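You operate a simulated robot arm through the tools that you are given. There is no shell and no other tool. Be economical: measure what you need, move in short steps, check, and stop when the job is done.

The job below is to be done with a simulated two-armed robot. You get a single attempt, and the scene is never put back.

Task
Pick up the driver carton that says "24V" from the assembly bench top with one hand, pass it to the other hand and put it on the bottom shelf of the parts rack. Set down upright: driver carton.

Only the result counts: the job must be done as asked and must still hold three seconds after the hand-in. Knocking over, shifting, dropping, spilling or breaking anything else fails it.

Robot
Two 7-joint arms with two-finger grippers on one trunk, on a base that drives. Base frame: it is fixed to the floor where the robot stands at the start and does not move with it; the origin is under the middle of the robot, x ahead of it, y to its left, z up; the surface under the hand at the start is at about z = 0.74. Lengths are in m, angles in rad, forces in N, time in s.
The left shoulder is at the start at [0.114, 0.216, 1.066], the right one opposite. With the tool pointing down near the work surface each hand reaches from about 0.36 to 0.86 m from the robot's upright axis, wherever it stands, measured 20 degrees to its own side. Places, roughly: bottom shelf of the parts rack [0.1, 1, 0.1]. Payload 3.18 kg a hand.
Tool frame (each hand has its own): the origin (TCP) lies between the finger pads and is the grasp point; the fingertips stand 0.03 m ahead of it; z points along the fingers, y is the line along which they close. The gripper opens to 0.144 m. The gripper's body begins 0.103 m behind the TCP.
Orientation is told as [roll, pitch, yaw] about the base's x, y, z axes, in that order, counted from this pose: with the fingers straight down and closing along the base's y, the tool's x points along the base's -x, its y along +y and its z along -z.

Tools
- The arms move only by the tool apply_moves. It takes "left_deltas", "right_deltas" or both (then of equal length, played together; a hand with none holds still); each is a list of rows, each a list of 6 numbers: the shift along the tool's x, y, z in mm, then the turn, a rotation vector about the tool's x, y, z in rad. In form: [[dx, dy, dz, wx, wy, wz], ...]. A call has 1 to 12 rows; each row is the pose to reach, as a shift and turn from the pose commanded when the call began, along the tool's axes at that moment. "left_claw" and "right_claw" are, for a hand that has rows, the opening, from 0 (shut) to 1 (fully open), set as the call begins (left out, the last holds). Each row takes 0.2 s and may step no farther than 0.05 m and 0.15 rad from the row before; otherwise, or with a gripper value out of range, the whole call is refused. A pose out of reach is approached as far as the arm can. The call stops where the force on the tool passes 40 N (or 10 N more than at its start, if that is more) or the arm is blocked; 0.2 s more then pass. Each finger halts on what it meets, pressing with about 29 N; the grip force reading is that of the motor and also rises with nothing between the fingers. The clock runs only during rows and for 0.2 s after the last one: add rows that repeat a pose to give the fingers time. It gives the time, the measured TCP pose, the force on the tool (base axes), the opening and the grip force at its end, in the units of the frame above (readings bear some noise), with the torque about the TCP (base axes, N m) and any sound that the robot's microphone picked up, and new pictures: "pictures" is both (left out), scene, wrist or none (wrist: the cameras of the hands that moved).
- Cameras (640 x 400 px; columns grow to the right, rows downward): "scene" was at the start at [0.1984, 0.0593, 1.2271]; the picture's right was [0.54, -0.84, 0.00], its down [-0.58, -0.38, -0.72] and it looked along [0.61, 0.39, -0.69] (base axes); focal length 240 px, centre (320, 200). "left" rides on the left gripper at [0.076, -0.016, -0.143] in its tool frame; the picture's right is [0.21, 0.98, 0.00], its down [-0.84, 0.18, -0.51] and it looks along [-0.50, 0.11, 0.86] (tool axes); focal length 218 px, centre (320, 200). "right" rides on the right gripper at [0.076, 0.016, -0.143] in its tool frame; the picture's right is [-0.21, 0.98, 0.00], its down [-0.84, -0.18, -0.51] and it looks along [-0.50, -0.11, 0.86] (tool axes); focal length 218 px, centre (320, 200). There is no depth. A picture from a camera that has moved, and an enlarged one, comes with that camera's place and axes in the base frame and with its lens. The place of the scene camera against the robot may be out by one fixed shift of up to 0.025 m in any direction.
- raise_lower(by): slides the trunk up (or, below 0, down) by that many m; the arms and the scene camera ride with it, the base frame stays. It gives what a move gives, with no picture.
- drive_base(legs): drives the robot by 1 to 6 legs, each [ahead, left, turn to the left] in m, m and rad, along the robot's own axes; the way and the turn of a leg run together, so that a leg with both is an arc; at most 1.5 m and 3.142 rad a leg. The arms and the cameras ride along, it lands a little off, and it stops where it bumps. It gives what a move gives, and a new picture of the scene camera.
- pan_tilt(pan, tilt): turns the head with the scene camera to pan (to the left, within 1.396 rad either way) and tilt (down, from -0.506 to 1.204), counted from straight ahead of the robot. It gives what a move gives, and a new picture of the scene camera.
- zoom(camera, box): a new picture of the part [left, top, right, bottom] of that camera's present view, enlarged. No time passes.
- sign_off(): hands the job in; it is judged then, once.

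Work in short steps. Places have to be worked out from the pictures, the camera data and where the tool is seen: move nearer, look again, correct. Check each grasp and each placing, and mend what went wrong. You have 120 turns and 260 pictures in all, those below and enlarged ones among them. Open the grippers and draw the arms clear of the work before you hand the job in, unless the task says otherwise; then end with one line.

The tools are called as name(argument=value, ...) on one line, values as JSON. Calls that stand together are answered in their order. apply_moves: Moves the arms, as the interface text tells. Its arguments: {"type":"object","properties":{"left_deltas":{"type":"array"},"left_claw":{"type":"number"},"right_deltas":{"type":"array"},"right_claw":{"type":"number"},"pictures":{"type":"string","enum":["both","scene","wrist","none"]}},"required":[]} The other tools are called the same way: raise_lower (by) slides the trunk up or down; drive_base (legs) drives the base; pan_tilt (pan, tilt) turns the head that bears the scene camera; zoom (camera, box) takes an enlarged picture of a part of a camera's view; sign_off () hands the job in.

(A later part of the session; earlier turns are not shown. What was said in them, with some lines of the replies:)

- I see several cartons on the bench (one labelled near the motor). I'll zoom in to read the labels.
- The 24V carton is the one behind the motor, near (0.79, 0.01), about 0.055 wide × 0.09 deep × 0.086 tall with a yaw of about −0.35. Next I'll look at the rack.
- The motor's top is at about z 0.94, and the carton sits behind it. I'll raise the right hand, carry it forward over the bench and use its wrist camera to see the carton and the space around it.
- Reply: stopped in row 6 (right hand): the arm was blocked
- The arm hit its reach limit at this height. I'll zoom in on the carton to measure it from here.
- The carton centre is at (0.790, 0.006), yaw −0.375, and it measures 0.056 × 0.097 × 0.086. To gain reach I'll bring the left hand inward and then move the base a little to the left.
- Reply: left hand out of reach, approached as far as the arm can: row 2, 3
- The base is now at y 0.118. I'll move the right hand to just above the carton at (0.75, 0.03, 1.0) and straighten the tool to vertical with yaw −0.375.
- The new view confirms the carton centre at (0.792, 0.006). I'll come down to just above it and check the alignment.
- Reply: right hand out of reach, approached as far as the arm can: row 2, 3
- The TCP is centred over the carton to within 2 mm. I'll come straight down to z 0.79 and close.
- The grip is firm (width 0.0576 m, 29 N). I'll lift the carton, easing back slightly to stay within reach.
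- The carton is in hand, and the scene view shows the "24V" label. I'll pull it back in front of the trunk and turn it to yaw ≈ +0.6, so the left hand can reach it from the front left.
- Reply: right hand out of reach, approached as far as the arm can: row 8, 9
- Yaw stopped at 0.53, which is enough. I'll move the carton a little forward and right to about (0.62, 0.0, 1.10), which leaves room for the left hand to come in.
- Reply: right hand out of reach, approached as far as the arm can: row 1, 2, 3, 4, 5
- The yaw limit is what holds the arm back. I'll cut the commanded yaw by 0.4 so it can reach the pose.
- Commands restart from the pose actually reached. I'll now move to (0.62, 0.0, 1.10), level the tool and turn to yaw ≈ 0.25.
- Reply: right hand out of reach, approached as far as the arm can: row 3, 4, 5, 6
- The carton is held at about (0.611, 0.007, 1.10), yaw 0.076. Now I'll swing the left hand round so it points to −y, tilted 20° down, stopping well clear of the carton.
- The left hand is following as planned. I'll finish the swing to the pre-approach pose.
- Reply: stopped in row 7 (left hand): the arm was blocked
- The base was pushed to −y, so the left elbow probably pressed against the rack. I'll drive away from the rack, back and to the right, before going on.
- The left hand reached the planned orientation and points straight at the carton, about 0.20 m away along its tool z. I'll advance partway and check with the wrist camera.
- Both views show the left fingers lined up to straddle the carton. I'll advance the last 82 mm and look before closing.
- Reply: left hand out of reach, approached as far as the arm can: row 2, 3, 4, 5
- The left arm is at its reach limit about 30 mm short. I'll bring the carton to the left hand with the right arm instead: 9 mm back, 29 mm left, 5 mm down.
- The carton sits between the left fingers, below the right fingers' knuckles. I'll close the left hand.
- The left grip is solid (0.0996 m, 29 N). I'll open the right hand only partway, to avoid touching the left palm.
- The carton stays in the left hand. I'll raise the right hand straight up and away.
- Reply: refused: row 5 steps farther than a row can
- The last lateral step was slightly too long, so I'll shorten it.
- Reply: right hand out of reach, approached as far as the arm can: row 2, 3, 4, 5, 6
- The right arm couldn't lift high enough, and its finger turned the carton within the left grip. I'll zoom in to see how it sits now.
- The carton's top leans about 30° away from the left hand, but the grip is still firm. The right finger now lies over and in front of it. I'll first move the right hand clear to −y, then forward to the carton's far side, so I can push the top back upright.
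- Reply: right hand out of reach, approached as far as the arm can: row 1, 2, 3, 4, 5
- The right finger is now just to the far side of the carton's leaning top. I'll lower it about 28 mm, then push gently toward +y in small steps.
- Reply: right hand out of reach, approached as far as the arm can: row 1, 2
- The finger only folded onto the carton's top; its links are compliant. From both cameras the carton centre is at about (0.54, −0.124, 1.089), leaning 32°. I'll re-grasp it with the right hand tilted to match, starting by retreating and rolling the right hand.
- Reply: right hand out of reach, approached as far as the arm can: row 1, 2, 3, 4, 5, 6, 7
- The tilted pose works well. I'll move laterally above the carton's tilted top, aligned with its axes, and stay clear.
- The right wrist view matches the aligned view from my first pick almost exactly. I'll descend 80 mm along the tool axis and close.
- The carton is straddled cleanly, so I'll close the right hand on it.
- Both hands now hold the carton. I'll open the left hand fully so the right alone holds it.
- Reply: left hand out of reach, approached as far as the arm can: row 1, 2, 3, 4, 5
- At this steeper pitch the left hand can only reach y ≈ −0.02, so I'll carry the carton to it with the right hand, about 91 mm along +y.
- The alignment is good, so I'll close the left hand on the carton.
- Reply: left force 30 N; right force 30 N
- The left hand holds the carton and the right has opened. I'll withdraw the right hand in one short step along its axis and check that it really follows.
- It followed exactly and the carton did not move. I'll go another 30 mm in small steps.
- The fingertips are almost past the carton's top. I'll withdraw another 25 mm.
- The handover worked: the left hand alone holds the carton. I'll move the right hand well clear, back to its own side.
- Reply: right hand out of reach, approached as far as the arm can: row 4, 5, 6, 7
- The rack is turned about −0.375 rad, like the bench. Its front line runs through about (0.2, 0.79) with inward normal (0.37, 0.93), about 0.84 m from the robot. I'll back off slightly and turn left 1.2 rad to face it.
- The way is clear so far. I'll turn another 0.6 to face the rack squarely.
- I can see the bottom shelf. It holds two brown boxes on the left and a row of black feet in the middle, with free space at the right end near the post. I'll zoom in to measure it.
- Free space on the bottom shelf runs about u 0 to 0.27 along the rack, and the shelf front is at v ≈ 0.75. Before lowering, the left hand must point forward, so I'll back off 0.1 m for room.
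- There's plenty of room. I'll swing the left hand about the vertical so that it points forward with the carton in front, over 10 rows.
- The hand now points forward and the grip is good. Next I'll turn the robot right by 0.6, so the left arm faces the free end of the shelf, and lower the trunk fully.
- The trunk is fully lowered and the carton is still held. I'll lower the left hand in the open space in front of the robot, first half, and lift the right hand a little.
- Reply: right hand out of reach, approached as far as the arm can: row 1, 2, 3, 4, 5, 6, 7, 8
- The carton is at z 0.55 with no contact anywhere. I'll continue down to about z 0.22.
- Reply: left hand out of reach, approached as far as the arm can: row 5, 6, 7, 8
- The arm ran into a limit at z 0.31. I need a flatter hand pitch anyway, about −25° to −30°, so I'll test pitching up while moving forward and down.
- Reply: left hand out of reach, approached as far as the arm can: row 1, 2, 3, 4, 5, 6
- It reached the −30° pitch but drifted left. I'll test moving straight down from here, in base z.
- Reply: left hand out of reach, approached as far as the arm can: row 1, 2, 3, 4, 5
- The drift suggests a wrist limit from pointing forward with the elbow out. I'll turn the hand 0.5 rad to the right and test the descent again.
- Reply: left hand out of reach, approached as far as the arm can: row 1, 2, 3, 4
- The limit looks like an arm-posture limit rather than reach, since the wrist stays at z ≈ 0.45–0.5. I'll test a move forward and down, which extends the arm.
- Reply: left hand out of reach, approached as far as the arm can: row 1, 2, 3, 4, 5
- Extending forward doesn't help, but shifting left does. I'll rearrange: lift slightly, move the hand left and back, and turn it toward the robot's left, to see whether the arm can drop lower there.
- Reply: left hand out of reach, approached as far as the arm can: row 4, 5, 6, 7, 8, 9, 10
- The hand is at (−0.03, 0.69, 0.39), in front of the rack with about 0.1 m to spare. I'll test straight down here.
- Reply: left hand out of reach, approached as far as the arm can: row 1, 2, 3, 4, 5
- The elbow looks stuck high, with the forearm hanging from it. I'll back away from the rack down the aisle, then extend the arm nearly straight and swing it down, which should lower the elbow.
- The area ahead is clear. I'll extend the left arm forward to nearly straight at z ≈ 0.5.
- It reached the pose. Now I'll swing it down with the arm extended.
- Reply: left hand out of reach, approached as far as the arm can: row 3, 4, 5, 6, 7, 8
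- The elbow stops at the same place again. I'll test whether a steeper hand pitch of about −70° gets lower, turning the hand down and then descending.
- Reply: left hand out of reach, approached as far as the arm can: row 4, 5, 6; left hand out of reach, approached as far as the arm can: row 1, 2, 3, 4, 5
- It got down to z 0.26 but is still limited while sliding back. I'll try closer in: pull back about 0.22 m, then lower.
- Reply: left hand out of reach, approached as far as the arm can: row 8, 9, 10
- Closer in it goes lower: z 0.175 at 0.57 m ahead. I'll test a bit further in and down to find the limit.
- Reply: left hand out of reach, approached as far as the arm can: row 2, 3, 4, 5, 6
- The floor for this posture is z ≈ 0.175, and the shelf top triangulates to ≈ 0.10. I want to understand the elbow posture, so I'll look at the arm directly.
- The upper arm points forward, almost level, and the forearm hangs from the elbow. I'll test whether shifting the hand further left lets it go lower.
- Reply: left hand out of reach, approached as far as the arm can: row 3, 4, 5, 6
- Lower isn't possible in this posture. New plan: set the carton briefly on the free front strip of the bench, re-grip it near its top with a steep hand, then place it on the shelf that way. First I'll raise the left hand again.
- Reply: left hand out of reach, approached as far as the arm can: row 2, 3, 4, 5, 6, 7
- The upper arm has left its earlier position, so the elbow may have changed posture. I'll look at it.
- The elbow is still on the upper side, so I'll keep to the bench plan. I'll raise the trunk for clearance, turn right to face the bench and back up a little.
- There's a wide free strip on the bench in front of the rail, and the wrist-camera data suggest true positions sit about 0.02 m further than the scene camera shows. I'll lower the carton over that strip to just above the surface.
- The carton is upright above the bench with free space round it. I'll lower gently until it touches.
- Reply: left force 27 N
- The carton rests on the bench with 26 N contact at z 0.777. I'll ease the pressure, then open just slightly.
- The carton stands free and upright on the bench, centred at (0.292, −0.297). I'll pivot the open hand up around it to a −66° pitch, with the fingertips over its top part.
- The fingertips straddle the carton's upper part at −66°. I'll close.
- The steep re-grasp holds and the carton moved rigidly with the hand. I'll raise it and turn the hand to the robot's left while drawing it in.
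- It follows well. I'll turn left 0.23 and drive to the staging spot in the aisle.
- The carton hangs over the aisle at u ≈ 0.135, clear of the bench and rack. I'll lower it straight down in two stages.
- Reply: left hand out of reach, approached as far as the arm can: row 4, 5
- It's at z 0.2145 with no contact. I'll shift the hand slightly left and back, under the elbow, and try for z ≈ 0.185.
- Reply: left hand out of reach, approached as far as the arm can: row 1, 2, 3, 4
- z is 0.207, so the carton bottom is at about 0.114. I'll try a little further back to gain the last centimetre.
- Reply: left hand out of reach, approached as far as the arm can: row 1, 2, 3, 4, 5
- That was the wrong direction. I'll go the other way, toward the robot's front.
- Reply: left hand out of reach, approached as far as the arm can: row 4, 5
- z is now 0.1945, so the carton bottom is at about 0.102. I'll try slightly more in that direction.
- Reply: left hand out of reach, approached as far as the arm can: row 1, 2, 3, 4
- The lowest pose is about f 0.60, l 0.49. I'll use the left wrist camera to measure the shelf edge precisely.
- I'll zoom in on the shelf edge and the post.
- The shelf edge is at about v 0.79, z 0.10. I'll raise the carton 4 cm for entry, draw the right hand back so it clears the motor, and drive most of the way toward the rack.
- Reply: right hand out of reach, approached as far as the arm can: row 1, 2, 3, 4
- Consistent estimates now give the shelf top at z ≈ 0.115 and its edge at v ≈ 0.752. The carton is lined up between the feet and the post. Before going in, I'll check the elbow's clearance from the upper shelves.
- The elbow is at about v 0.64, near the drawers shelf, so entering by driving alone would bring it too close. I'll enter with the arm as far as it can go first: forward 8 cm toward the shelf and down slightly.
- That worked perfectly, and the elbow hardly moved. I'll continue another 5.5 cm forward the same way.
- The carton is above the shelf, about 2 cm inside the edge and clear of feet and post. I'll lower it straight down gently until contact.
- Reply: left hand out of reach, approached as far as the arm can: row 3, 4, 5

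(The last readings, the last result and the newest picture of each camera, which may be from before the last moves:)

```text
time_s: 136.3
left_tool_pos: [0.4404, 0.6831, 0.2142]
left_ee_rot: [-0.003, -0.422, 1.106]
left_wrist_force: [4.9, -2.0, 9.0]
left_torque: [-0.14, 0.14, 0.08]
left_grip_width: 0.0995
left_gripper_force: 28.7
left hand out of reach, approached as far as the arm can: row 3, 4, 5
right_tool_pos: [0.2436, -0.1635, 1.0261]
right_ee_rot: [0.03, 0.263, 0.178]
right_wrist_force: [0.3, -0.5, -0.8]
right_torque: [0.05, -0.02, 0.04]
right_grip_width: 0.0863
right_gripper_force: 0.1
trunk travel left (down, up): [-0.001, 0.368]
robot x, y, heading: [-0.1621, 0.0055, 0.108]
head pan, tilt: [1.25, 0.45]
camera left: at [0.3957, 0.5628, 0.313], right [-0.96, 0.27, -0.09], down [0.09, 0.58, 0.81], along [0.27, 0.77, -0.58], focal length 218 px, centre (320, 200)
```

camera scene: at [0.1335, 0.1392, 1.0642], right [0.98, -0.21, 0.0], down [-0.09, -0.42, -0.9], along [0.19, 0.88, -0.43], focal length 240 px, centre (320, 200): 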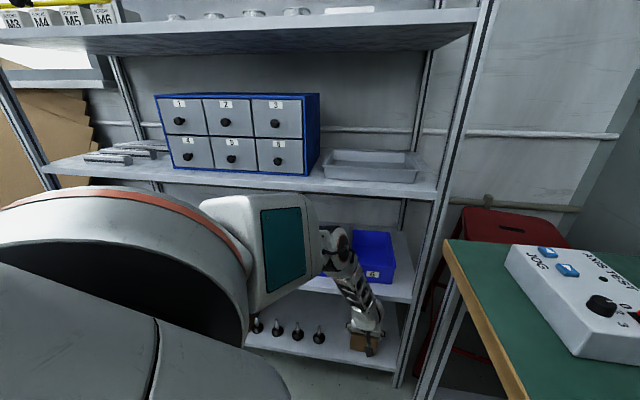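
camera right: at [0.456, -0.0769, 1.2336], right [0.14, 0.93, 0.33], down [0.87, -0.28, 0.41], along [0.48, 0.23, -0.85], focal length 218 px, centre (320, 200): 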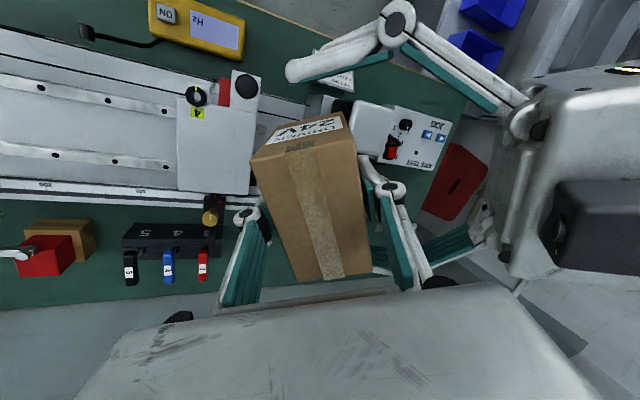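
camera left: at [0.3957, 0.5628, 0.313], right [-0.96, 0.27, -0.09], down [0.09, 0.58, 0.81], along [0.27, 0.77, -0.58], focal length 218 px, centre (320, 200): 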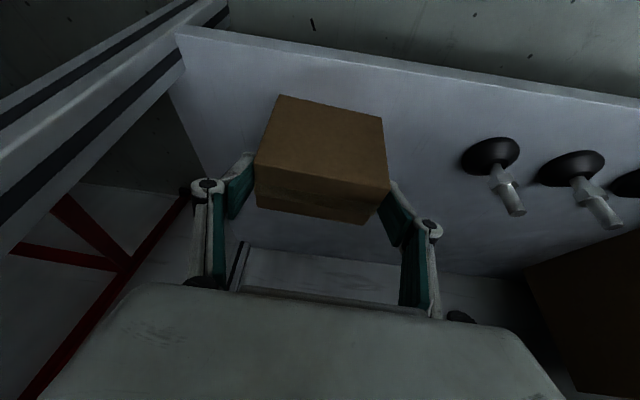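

Contact: about 12 N upward at z 0.214, so the carton rests on the shelf at z ≈ 0.12. I'll open slightly.

apply_moves(left_deltas=[[0, 0, 0, 0, 0, 0], [0, 0, 0, 0, 0, 0]], left_claw=0.83, pictures="both")

zoom(camera="left", box=[160, 60, 520, 285])

zoom(camera="scene", box=[260, 180, 440, 390])

```text
time_s: 136.9
left_tool_pos: [0.4358, 0.6844, 0.2121]
left_ee_rot: [0.001, -0.419, 1.107]
left_wrist_force: [0.0, -0.4, -0.3]
left_torque: [0.01, 0.03, 0.01]
left_grip_width: 0.1194
left_gripper_force: 0.1
right_tool_pos: [0.2442, -0.1615, 1.0265]
right_ee_rot: [0.033, 0.261, 0.177]
right_wrist_force: [-0.4, 0.8, 0.7]
right_torque: [0.02, 0.03, 0.01]
right_grip_width: 0.0863
right_gripper_force: 0.1
trunk travel left (down, up): [-0.001, 0.368]
robot x, y, heading: [-0.1599, 0.0085, 0.104]
head pan, tilt: [1.25, 0.45]
camera scene: at [0.1342, 0.141, 1.0638], right [0.98, -0.21, 0.0], down [-0.09, -0.42, -0.9], along [0.19, 0.88, -0.43], focal length 240 px, centre (320, 200)
camera left: at [0.3928, 0.5643, 0.3108], right [-0.96, 0.27, -0.08], down [0.09, 0.58, 0.81], along [0.27, 0.77, -0.58], focal length 218 px, centre (320, 200)
```

scene: 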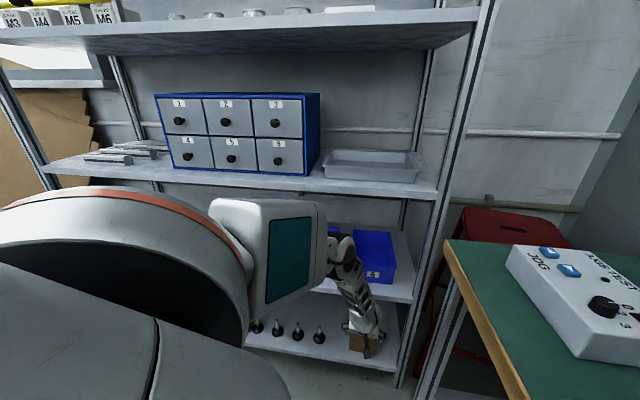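
left: 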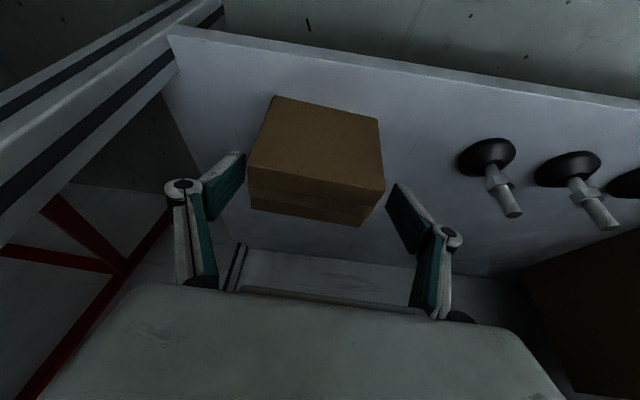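

```text
1.78 times, centred on (340, 172) of left
camera zoom: at [0.3928, 0.5643, 0.3108], right [-0.96, 0.27, -0.08], down [0.09, 0.58, 0.81], along [0.27, 0.77, -0.58], focal length 388 px, centre (284, 249)
```

zoom: 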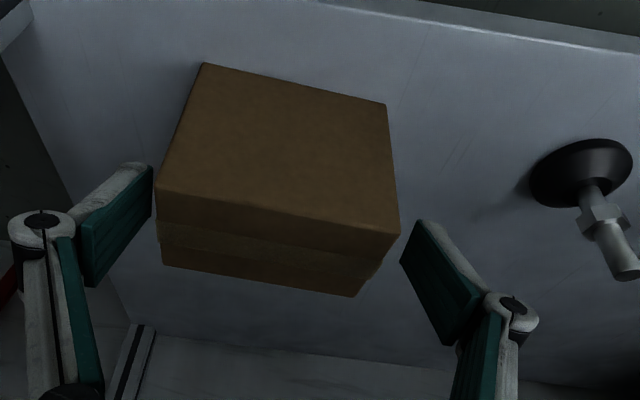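

```text
1.90 times, centred on (350, 285) of scene
camera zoom: at [0.1342, 0.141, 1.0638], right [0.98, -0.21, 0.0], down [-0.09, -0.42, -0.9], along [0.19, 0.88, -0.43], focal length 458 px, centre (263, 38)
```

zoom: 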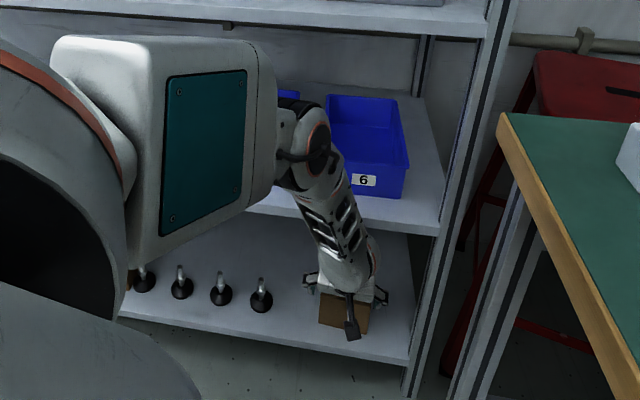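

The carton stands upright on the shelf and the fingers are clear on both sides. I'll withdraw along the tool axis, then back away from the shelf.

apply_moves(left_deltas=[[0, 0, -12, 0, 0, 0], [0, 0, -25, 0, 0, 0], [0, 0, -40, 0, 0, 0], [20, 0, -52, 0, 0, 0], [50, 0, -65, 0, 0, 0], [80, 0, -78, 0, 0, 0], [110, 0, -92, 0, 0, 0], [110, 0, -92, 0, 0, 0]], pictures="both")

```text
time_s: 138.7
left_tool_pos: [0.3769, 0.5617, 0.2491]
left_ee_rot: [0.001, -0.418, 1.107]
left_wrist_force: [-0.3, 0.1, 0.3]
left_torque: [-0.03, -0.01, 0.0]
left_grip_width: 0.1197
left_gripper_force: 0.0
right_tool_pos: [0.2438, -0.1621, 1.0254]
right_ee_rot: [0.029, 0.263, 0.177]
right_wrist_force: [-0.4, -0.2, -0.7]
right_torque: [0.01, 0.01, 0.01]
right_grip_width: 0.0864
right_gripper_force: 0.0
trunk travel left (down, up): [-0.001, 0.368]
robot x, y, heading: [-0.1607, 0.0063, 0.103]
head pan, tilt: [1.25, 0.45]
camera scene: at [0.1343, 0.1416, 1.0638], right [0.98, -0.21, 0.0], down [-0.09, -0.43, -0.9], along [0.19, 0.88, -0.44], focal length 240 px, centre (320, 200)
camera left: at [0.3322, 0.4415, 0.3491], right [-0.96, 0.27, -0.09], down [0.09, 0.58, 0.81], along [0.27, 0.77, -0.59], focal length 218 px, centre (320, 200)
```

scene: 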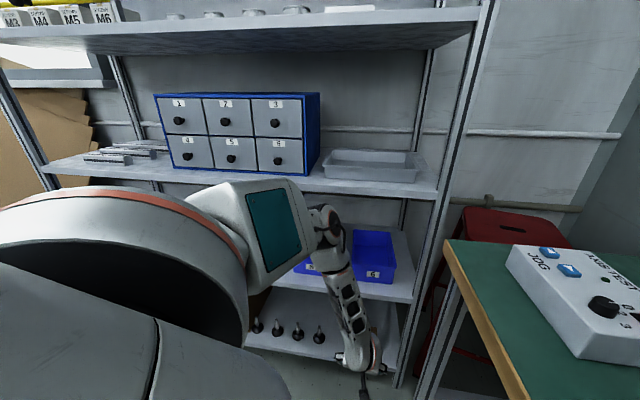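
left: 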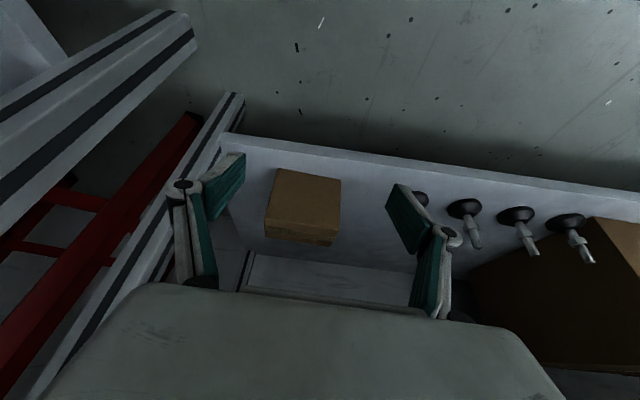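

The carton stands on the bottom shelf. I'll drive away from the rack and take a full look.

drive_base(legs=[[-0.14, -0.265, 0]])

pan_tilt(pan=0.85, tilt=0.6)

zoom(camera="left", box=[160, 160, 520, 385])

```text
time_s: 141.6
left_tool_pos: [0.2636, 0.2889, 0.2495]
left_ee_rot: [-0.003, -0.419, 1.113]
left_wrist_force: [-0.2, 0.5, -0.9]
left_torque: [0.03, -0.01, -0.03]
left_grip_width: 0.1194
left_gripper_force: 0.1
right_tool_pos: [0.1348, -0.4355, 1.0254]
right_ee_rot: [0.029, 0.261, 0.184]
right_wrist_force: [-0.4, 0.1, 0.1]
right_torque: [-0.01, 0.0, -0.01]
right_grip_width: 0.0866
right_gripper_force: 0.0
trunk travel left (down, up): [-0.001, 0.368]
robot x, y, heading: [-0.27, -0.2664, 0.111]
head pan, tilt: [1.25, 0.45]
camera scene: at [0.0236, -0.1324, 1.0638], right [0.98, -0.21, 0.0], down [-0.09, -0.43, -0.9], along [0.19, 0.88, -0.44], focal length 240 px, centre (320, 200)
```

scene: 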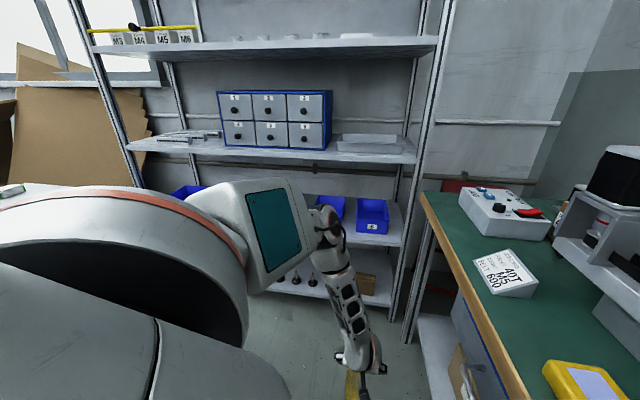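

```text
time_s: 142.5
left_tool_pos: [0.2632, 0.2886, 0.2495]
left_ee_rot: [-0.001, -0.42, 1.113]
left_wrist_force: [0.5, 0.3, 0.3]
left_torque: [0.02, -0.02, 0.0]
left_grip_width: 0.1195
left_gripper_force: 0.0
right_tool_pos: [0.1357, -0.4368, 1.0259]
right_ee_rot: [0.029, 0.262, 0.183]
right_wrist_force: [-0.1, 0.7, 0.0]
right_torque: [-0.01, 0.0, -0.02]
right_grip_width: 0.0864
right_gripper_force: 0.1
trunk travel left (down, up): [-0.001, 0.368]
robot x, y, heading: [-0.2736, -0.2688, 0.107]
head pan, tilt: [0.85, 0.6]
camera scene: at [0.0551, -0.1497, 1.0503], right [0.82, -0.57, 0.0], down [-0.32, -0.46, -0.83], along [0.47, 0.68, -0.56], focal length 240 px, centre (320, 200)
```

scene: 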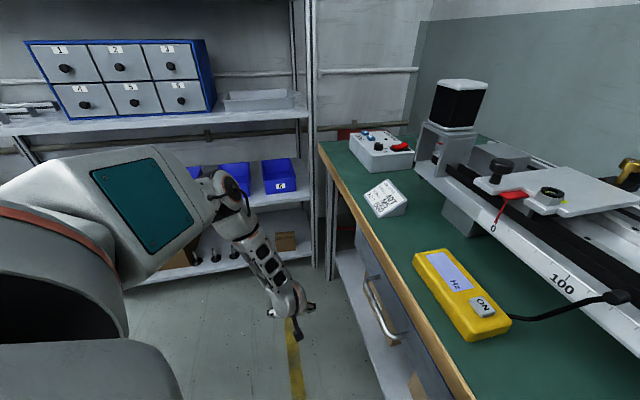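

```text
1.78 times, centred on (340, 272) of left
camera zoom: at [0.2201, 0.1688, 0.349], right [-0.96, 0.26, -0.09], down [0.09, 0.59, 0.81], along [0.26, 0.77, -0.59], focal length 388 px, centre (284, 71)
```

zoom: 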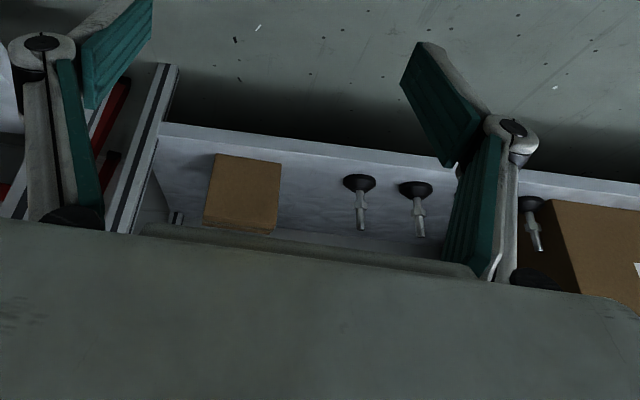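

The carton stands upright on the bottom shelf, and the feet, boxes and bins are in place. I'll open both grippers fully and check once more.

apply_moves(left_deltas=[[-10, 0, -25, 0, 0, 0], [-20, 0, -50, 0, 0, 0], [-20, 0, -50, 0, 0, 0]], right_deltas=[[0, 0, 0, 0, 0, 0], [0, 0, 0, 0, 0, 0], [0, 0, 0, 0, 0, 0]], left_claw=1, right_claw=1, pictures="scene")

zoom(camera="scene", box=[180, 200, 340, 300])

```text
time_s: 143.3
left_tool_pos: [0.2627, 0.2881, 0.3042]
left_ee_rot: [0.001, -0.417, 1.11]
left_wrist_force: [0.5, 0.6, 0.2]
left_torque: [-0.01, -0.04, 0.01]
left_grip_width: 0.144
left_gripper_force: 0.1
right_tool_pos: [0.1356, -0.4352, 1.0275]
right_ee_rot: [0.03, 0.265, 0.184]
right_wrist_force: [0.2, -0.3, 0.3]
right_torque: [-0.03, -0.01, 0.0]
right_grip_width: 0.1443
right_gripper_force: 0.1
trunk travel left (down, up): [-0.001, 0.368]
robot x, y, heading: [-0.2667, -0.2731, 0.111]
head pan, tilt: [0.85, 0.6]
camera scene: at [0.0552, -0.1498, 1.0501], right [0.82, -0.57, 0.0], down [-0.32, -0.46, -0.83], along [0.47, 0.68, -0.56], focal length 240 px, centre (320, 200)
```

scene: 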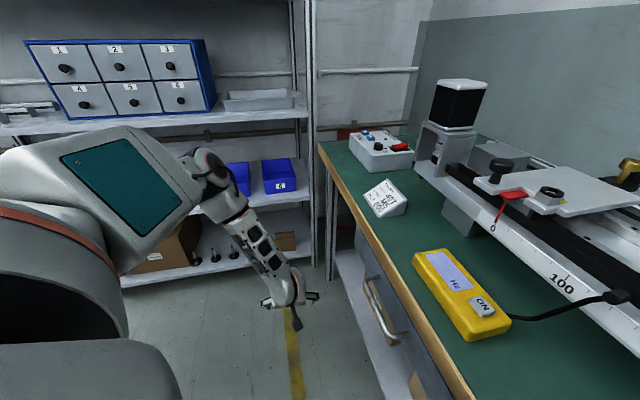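

```text
4.00 times, centred on (260, 250) of scene
camera zoom: at [0.0552, -0.1498, 1.0501], right [0.82, -0.57, 0.0], down [-0.32, -0.46, -0.83], along [0.47, 0.68, -0.56], focal length 961 px, centre (560, 0)
```

zoom: 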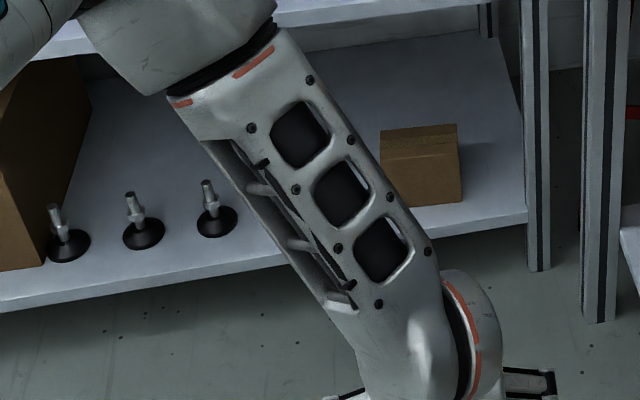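

The carton is upright on the bottom shelf, with both grippers open and both arms clear of it, so I'm handing the job in.

sign_off()

```text
The job is handed in.
```

The "24V" driver carton is upright on the bottom shelf of the parts rack: the right hand picked it up and passed it to the left, which stood it briefly on the bench to re-grip it and then placed it. During the handover the left arm was blocked and the base was pushed sideways, probably by the elbow touching the rack; nothing looked displaced in the pictures afterwards.
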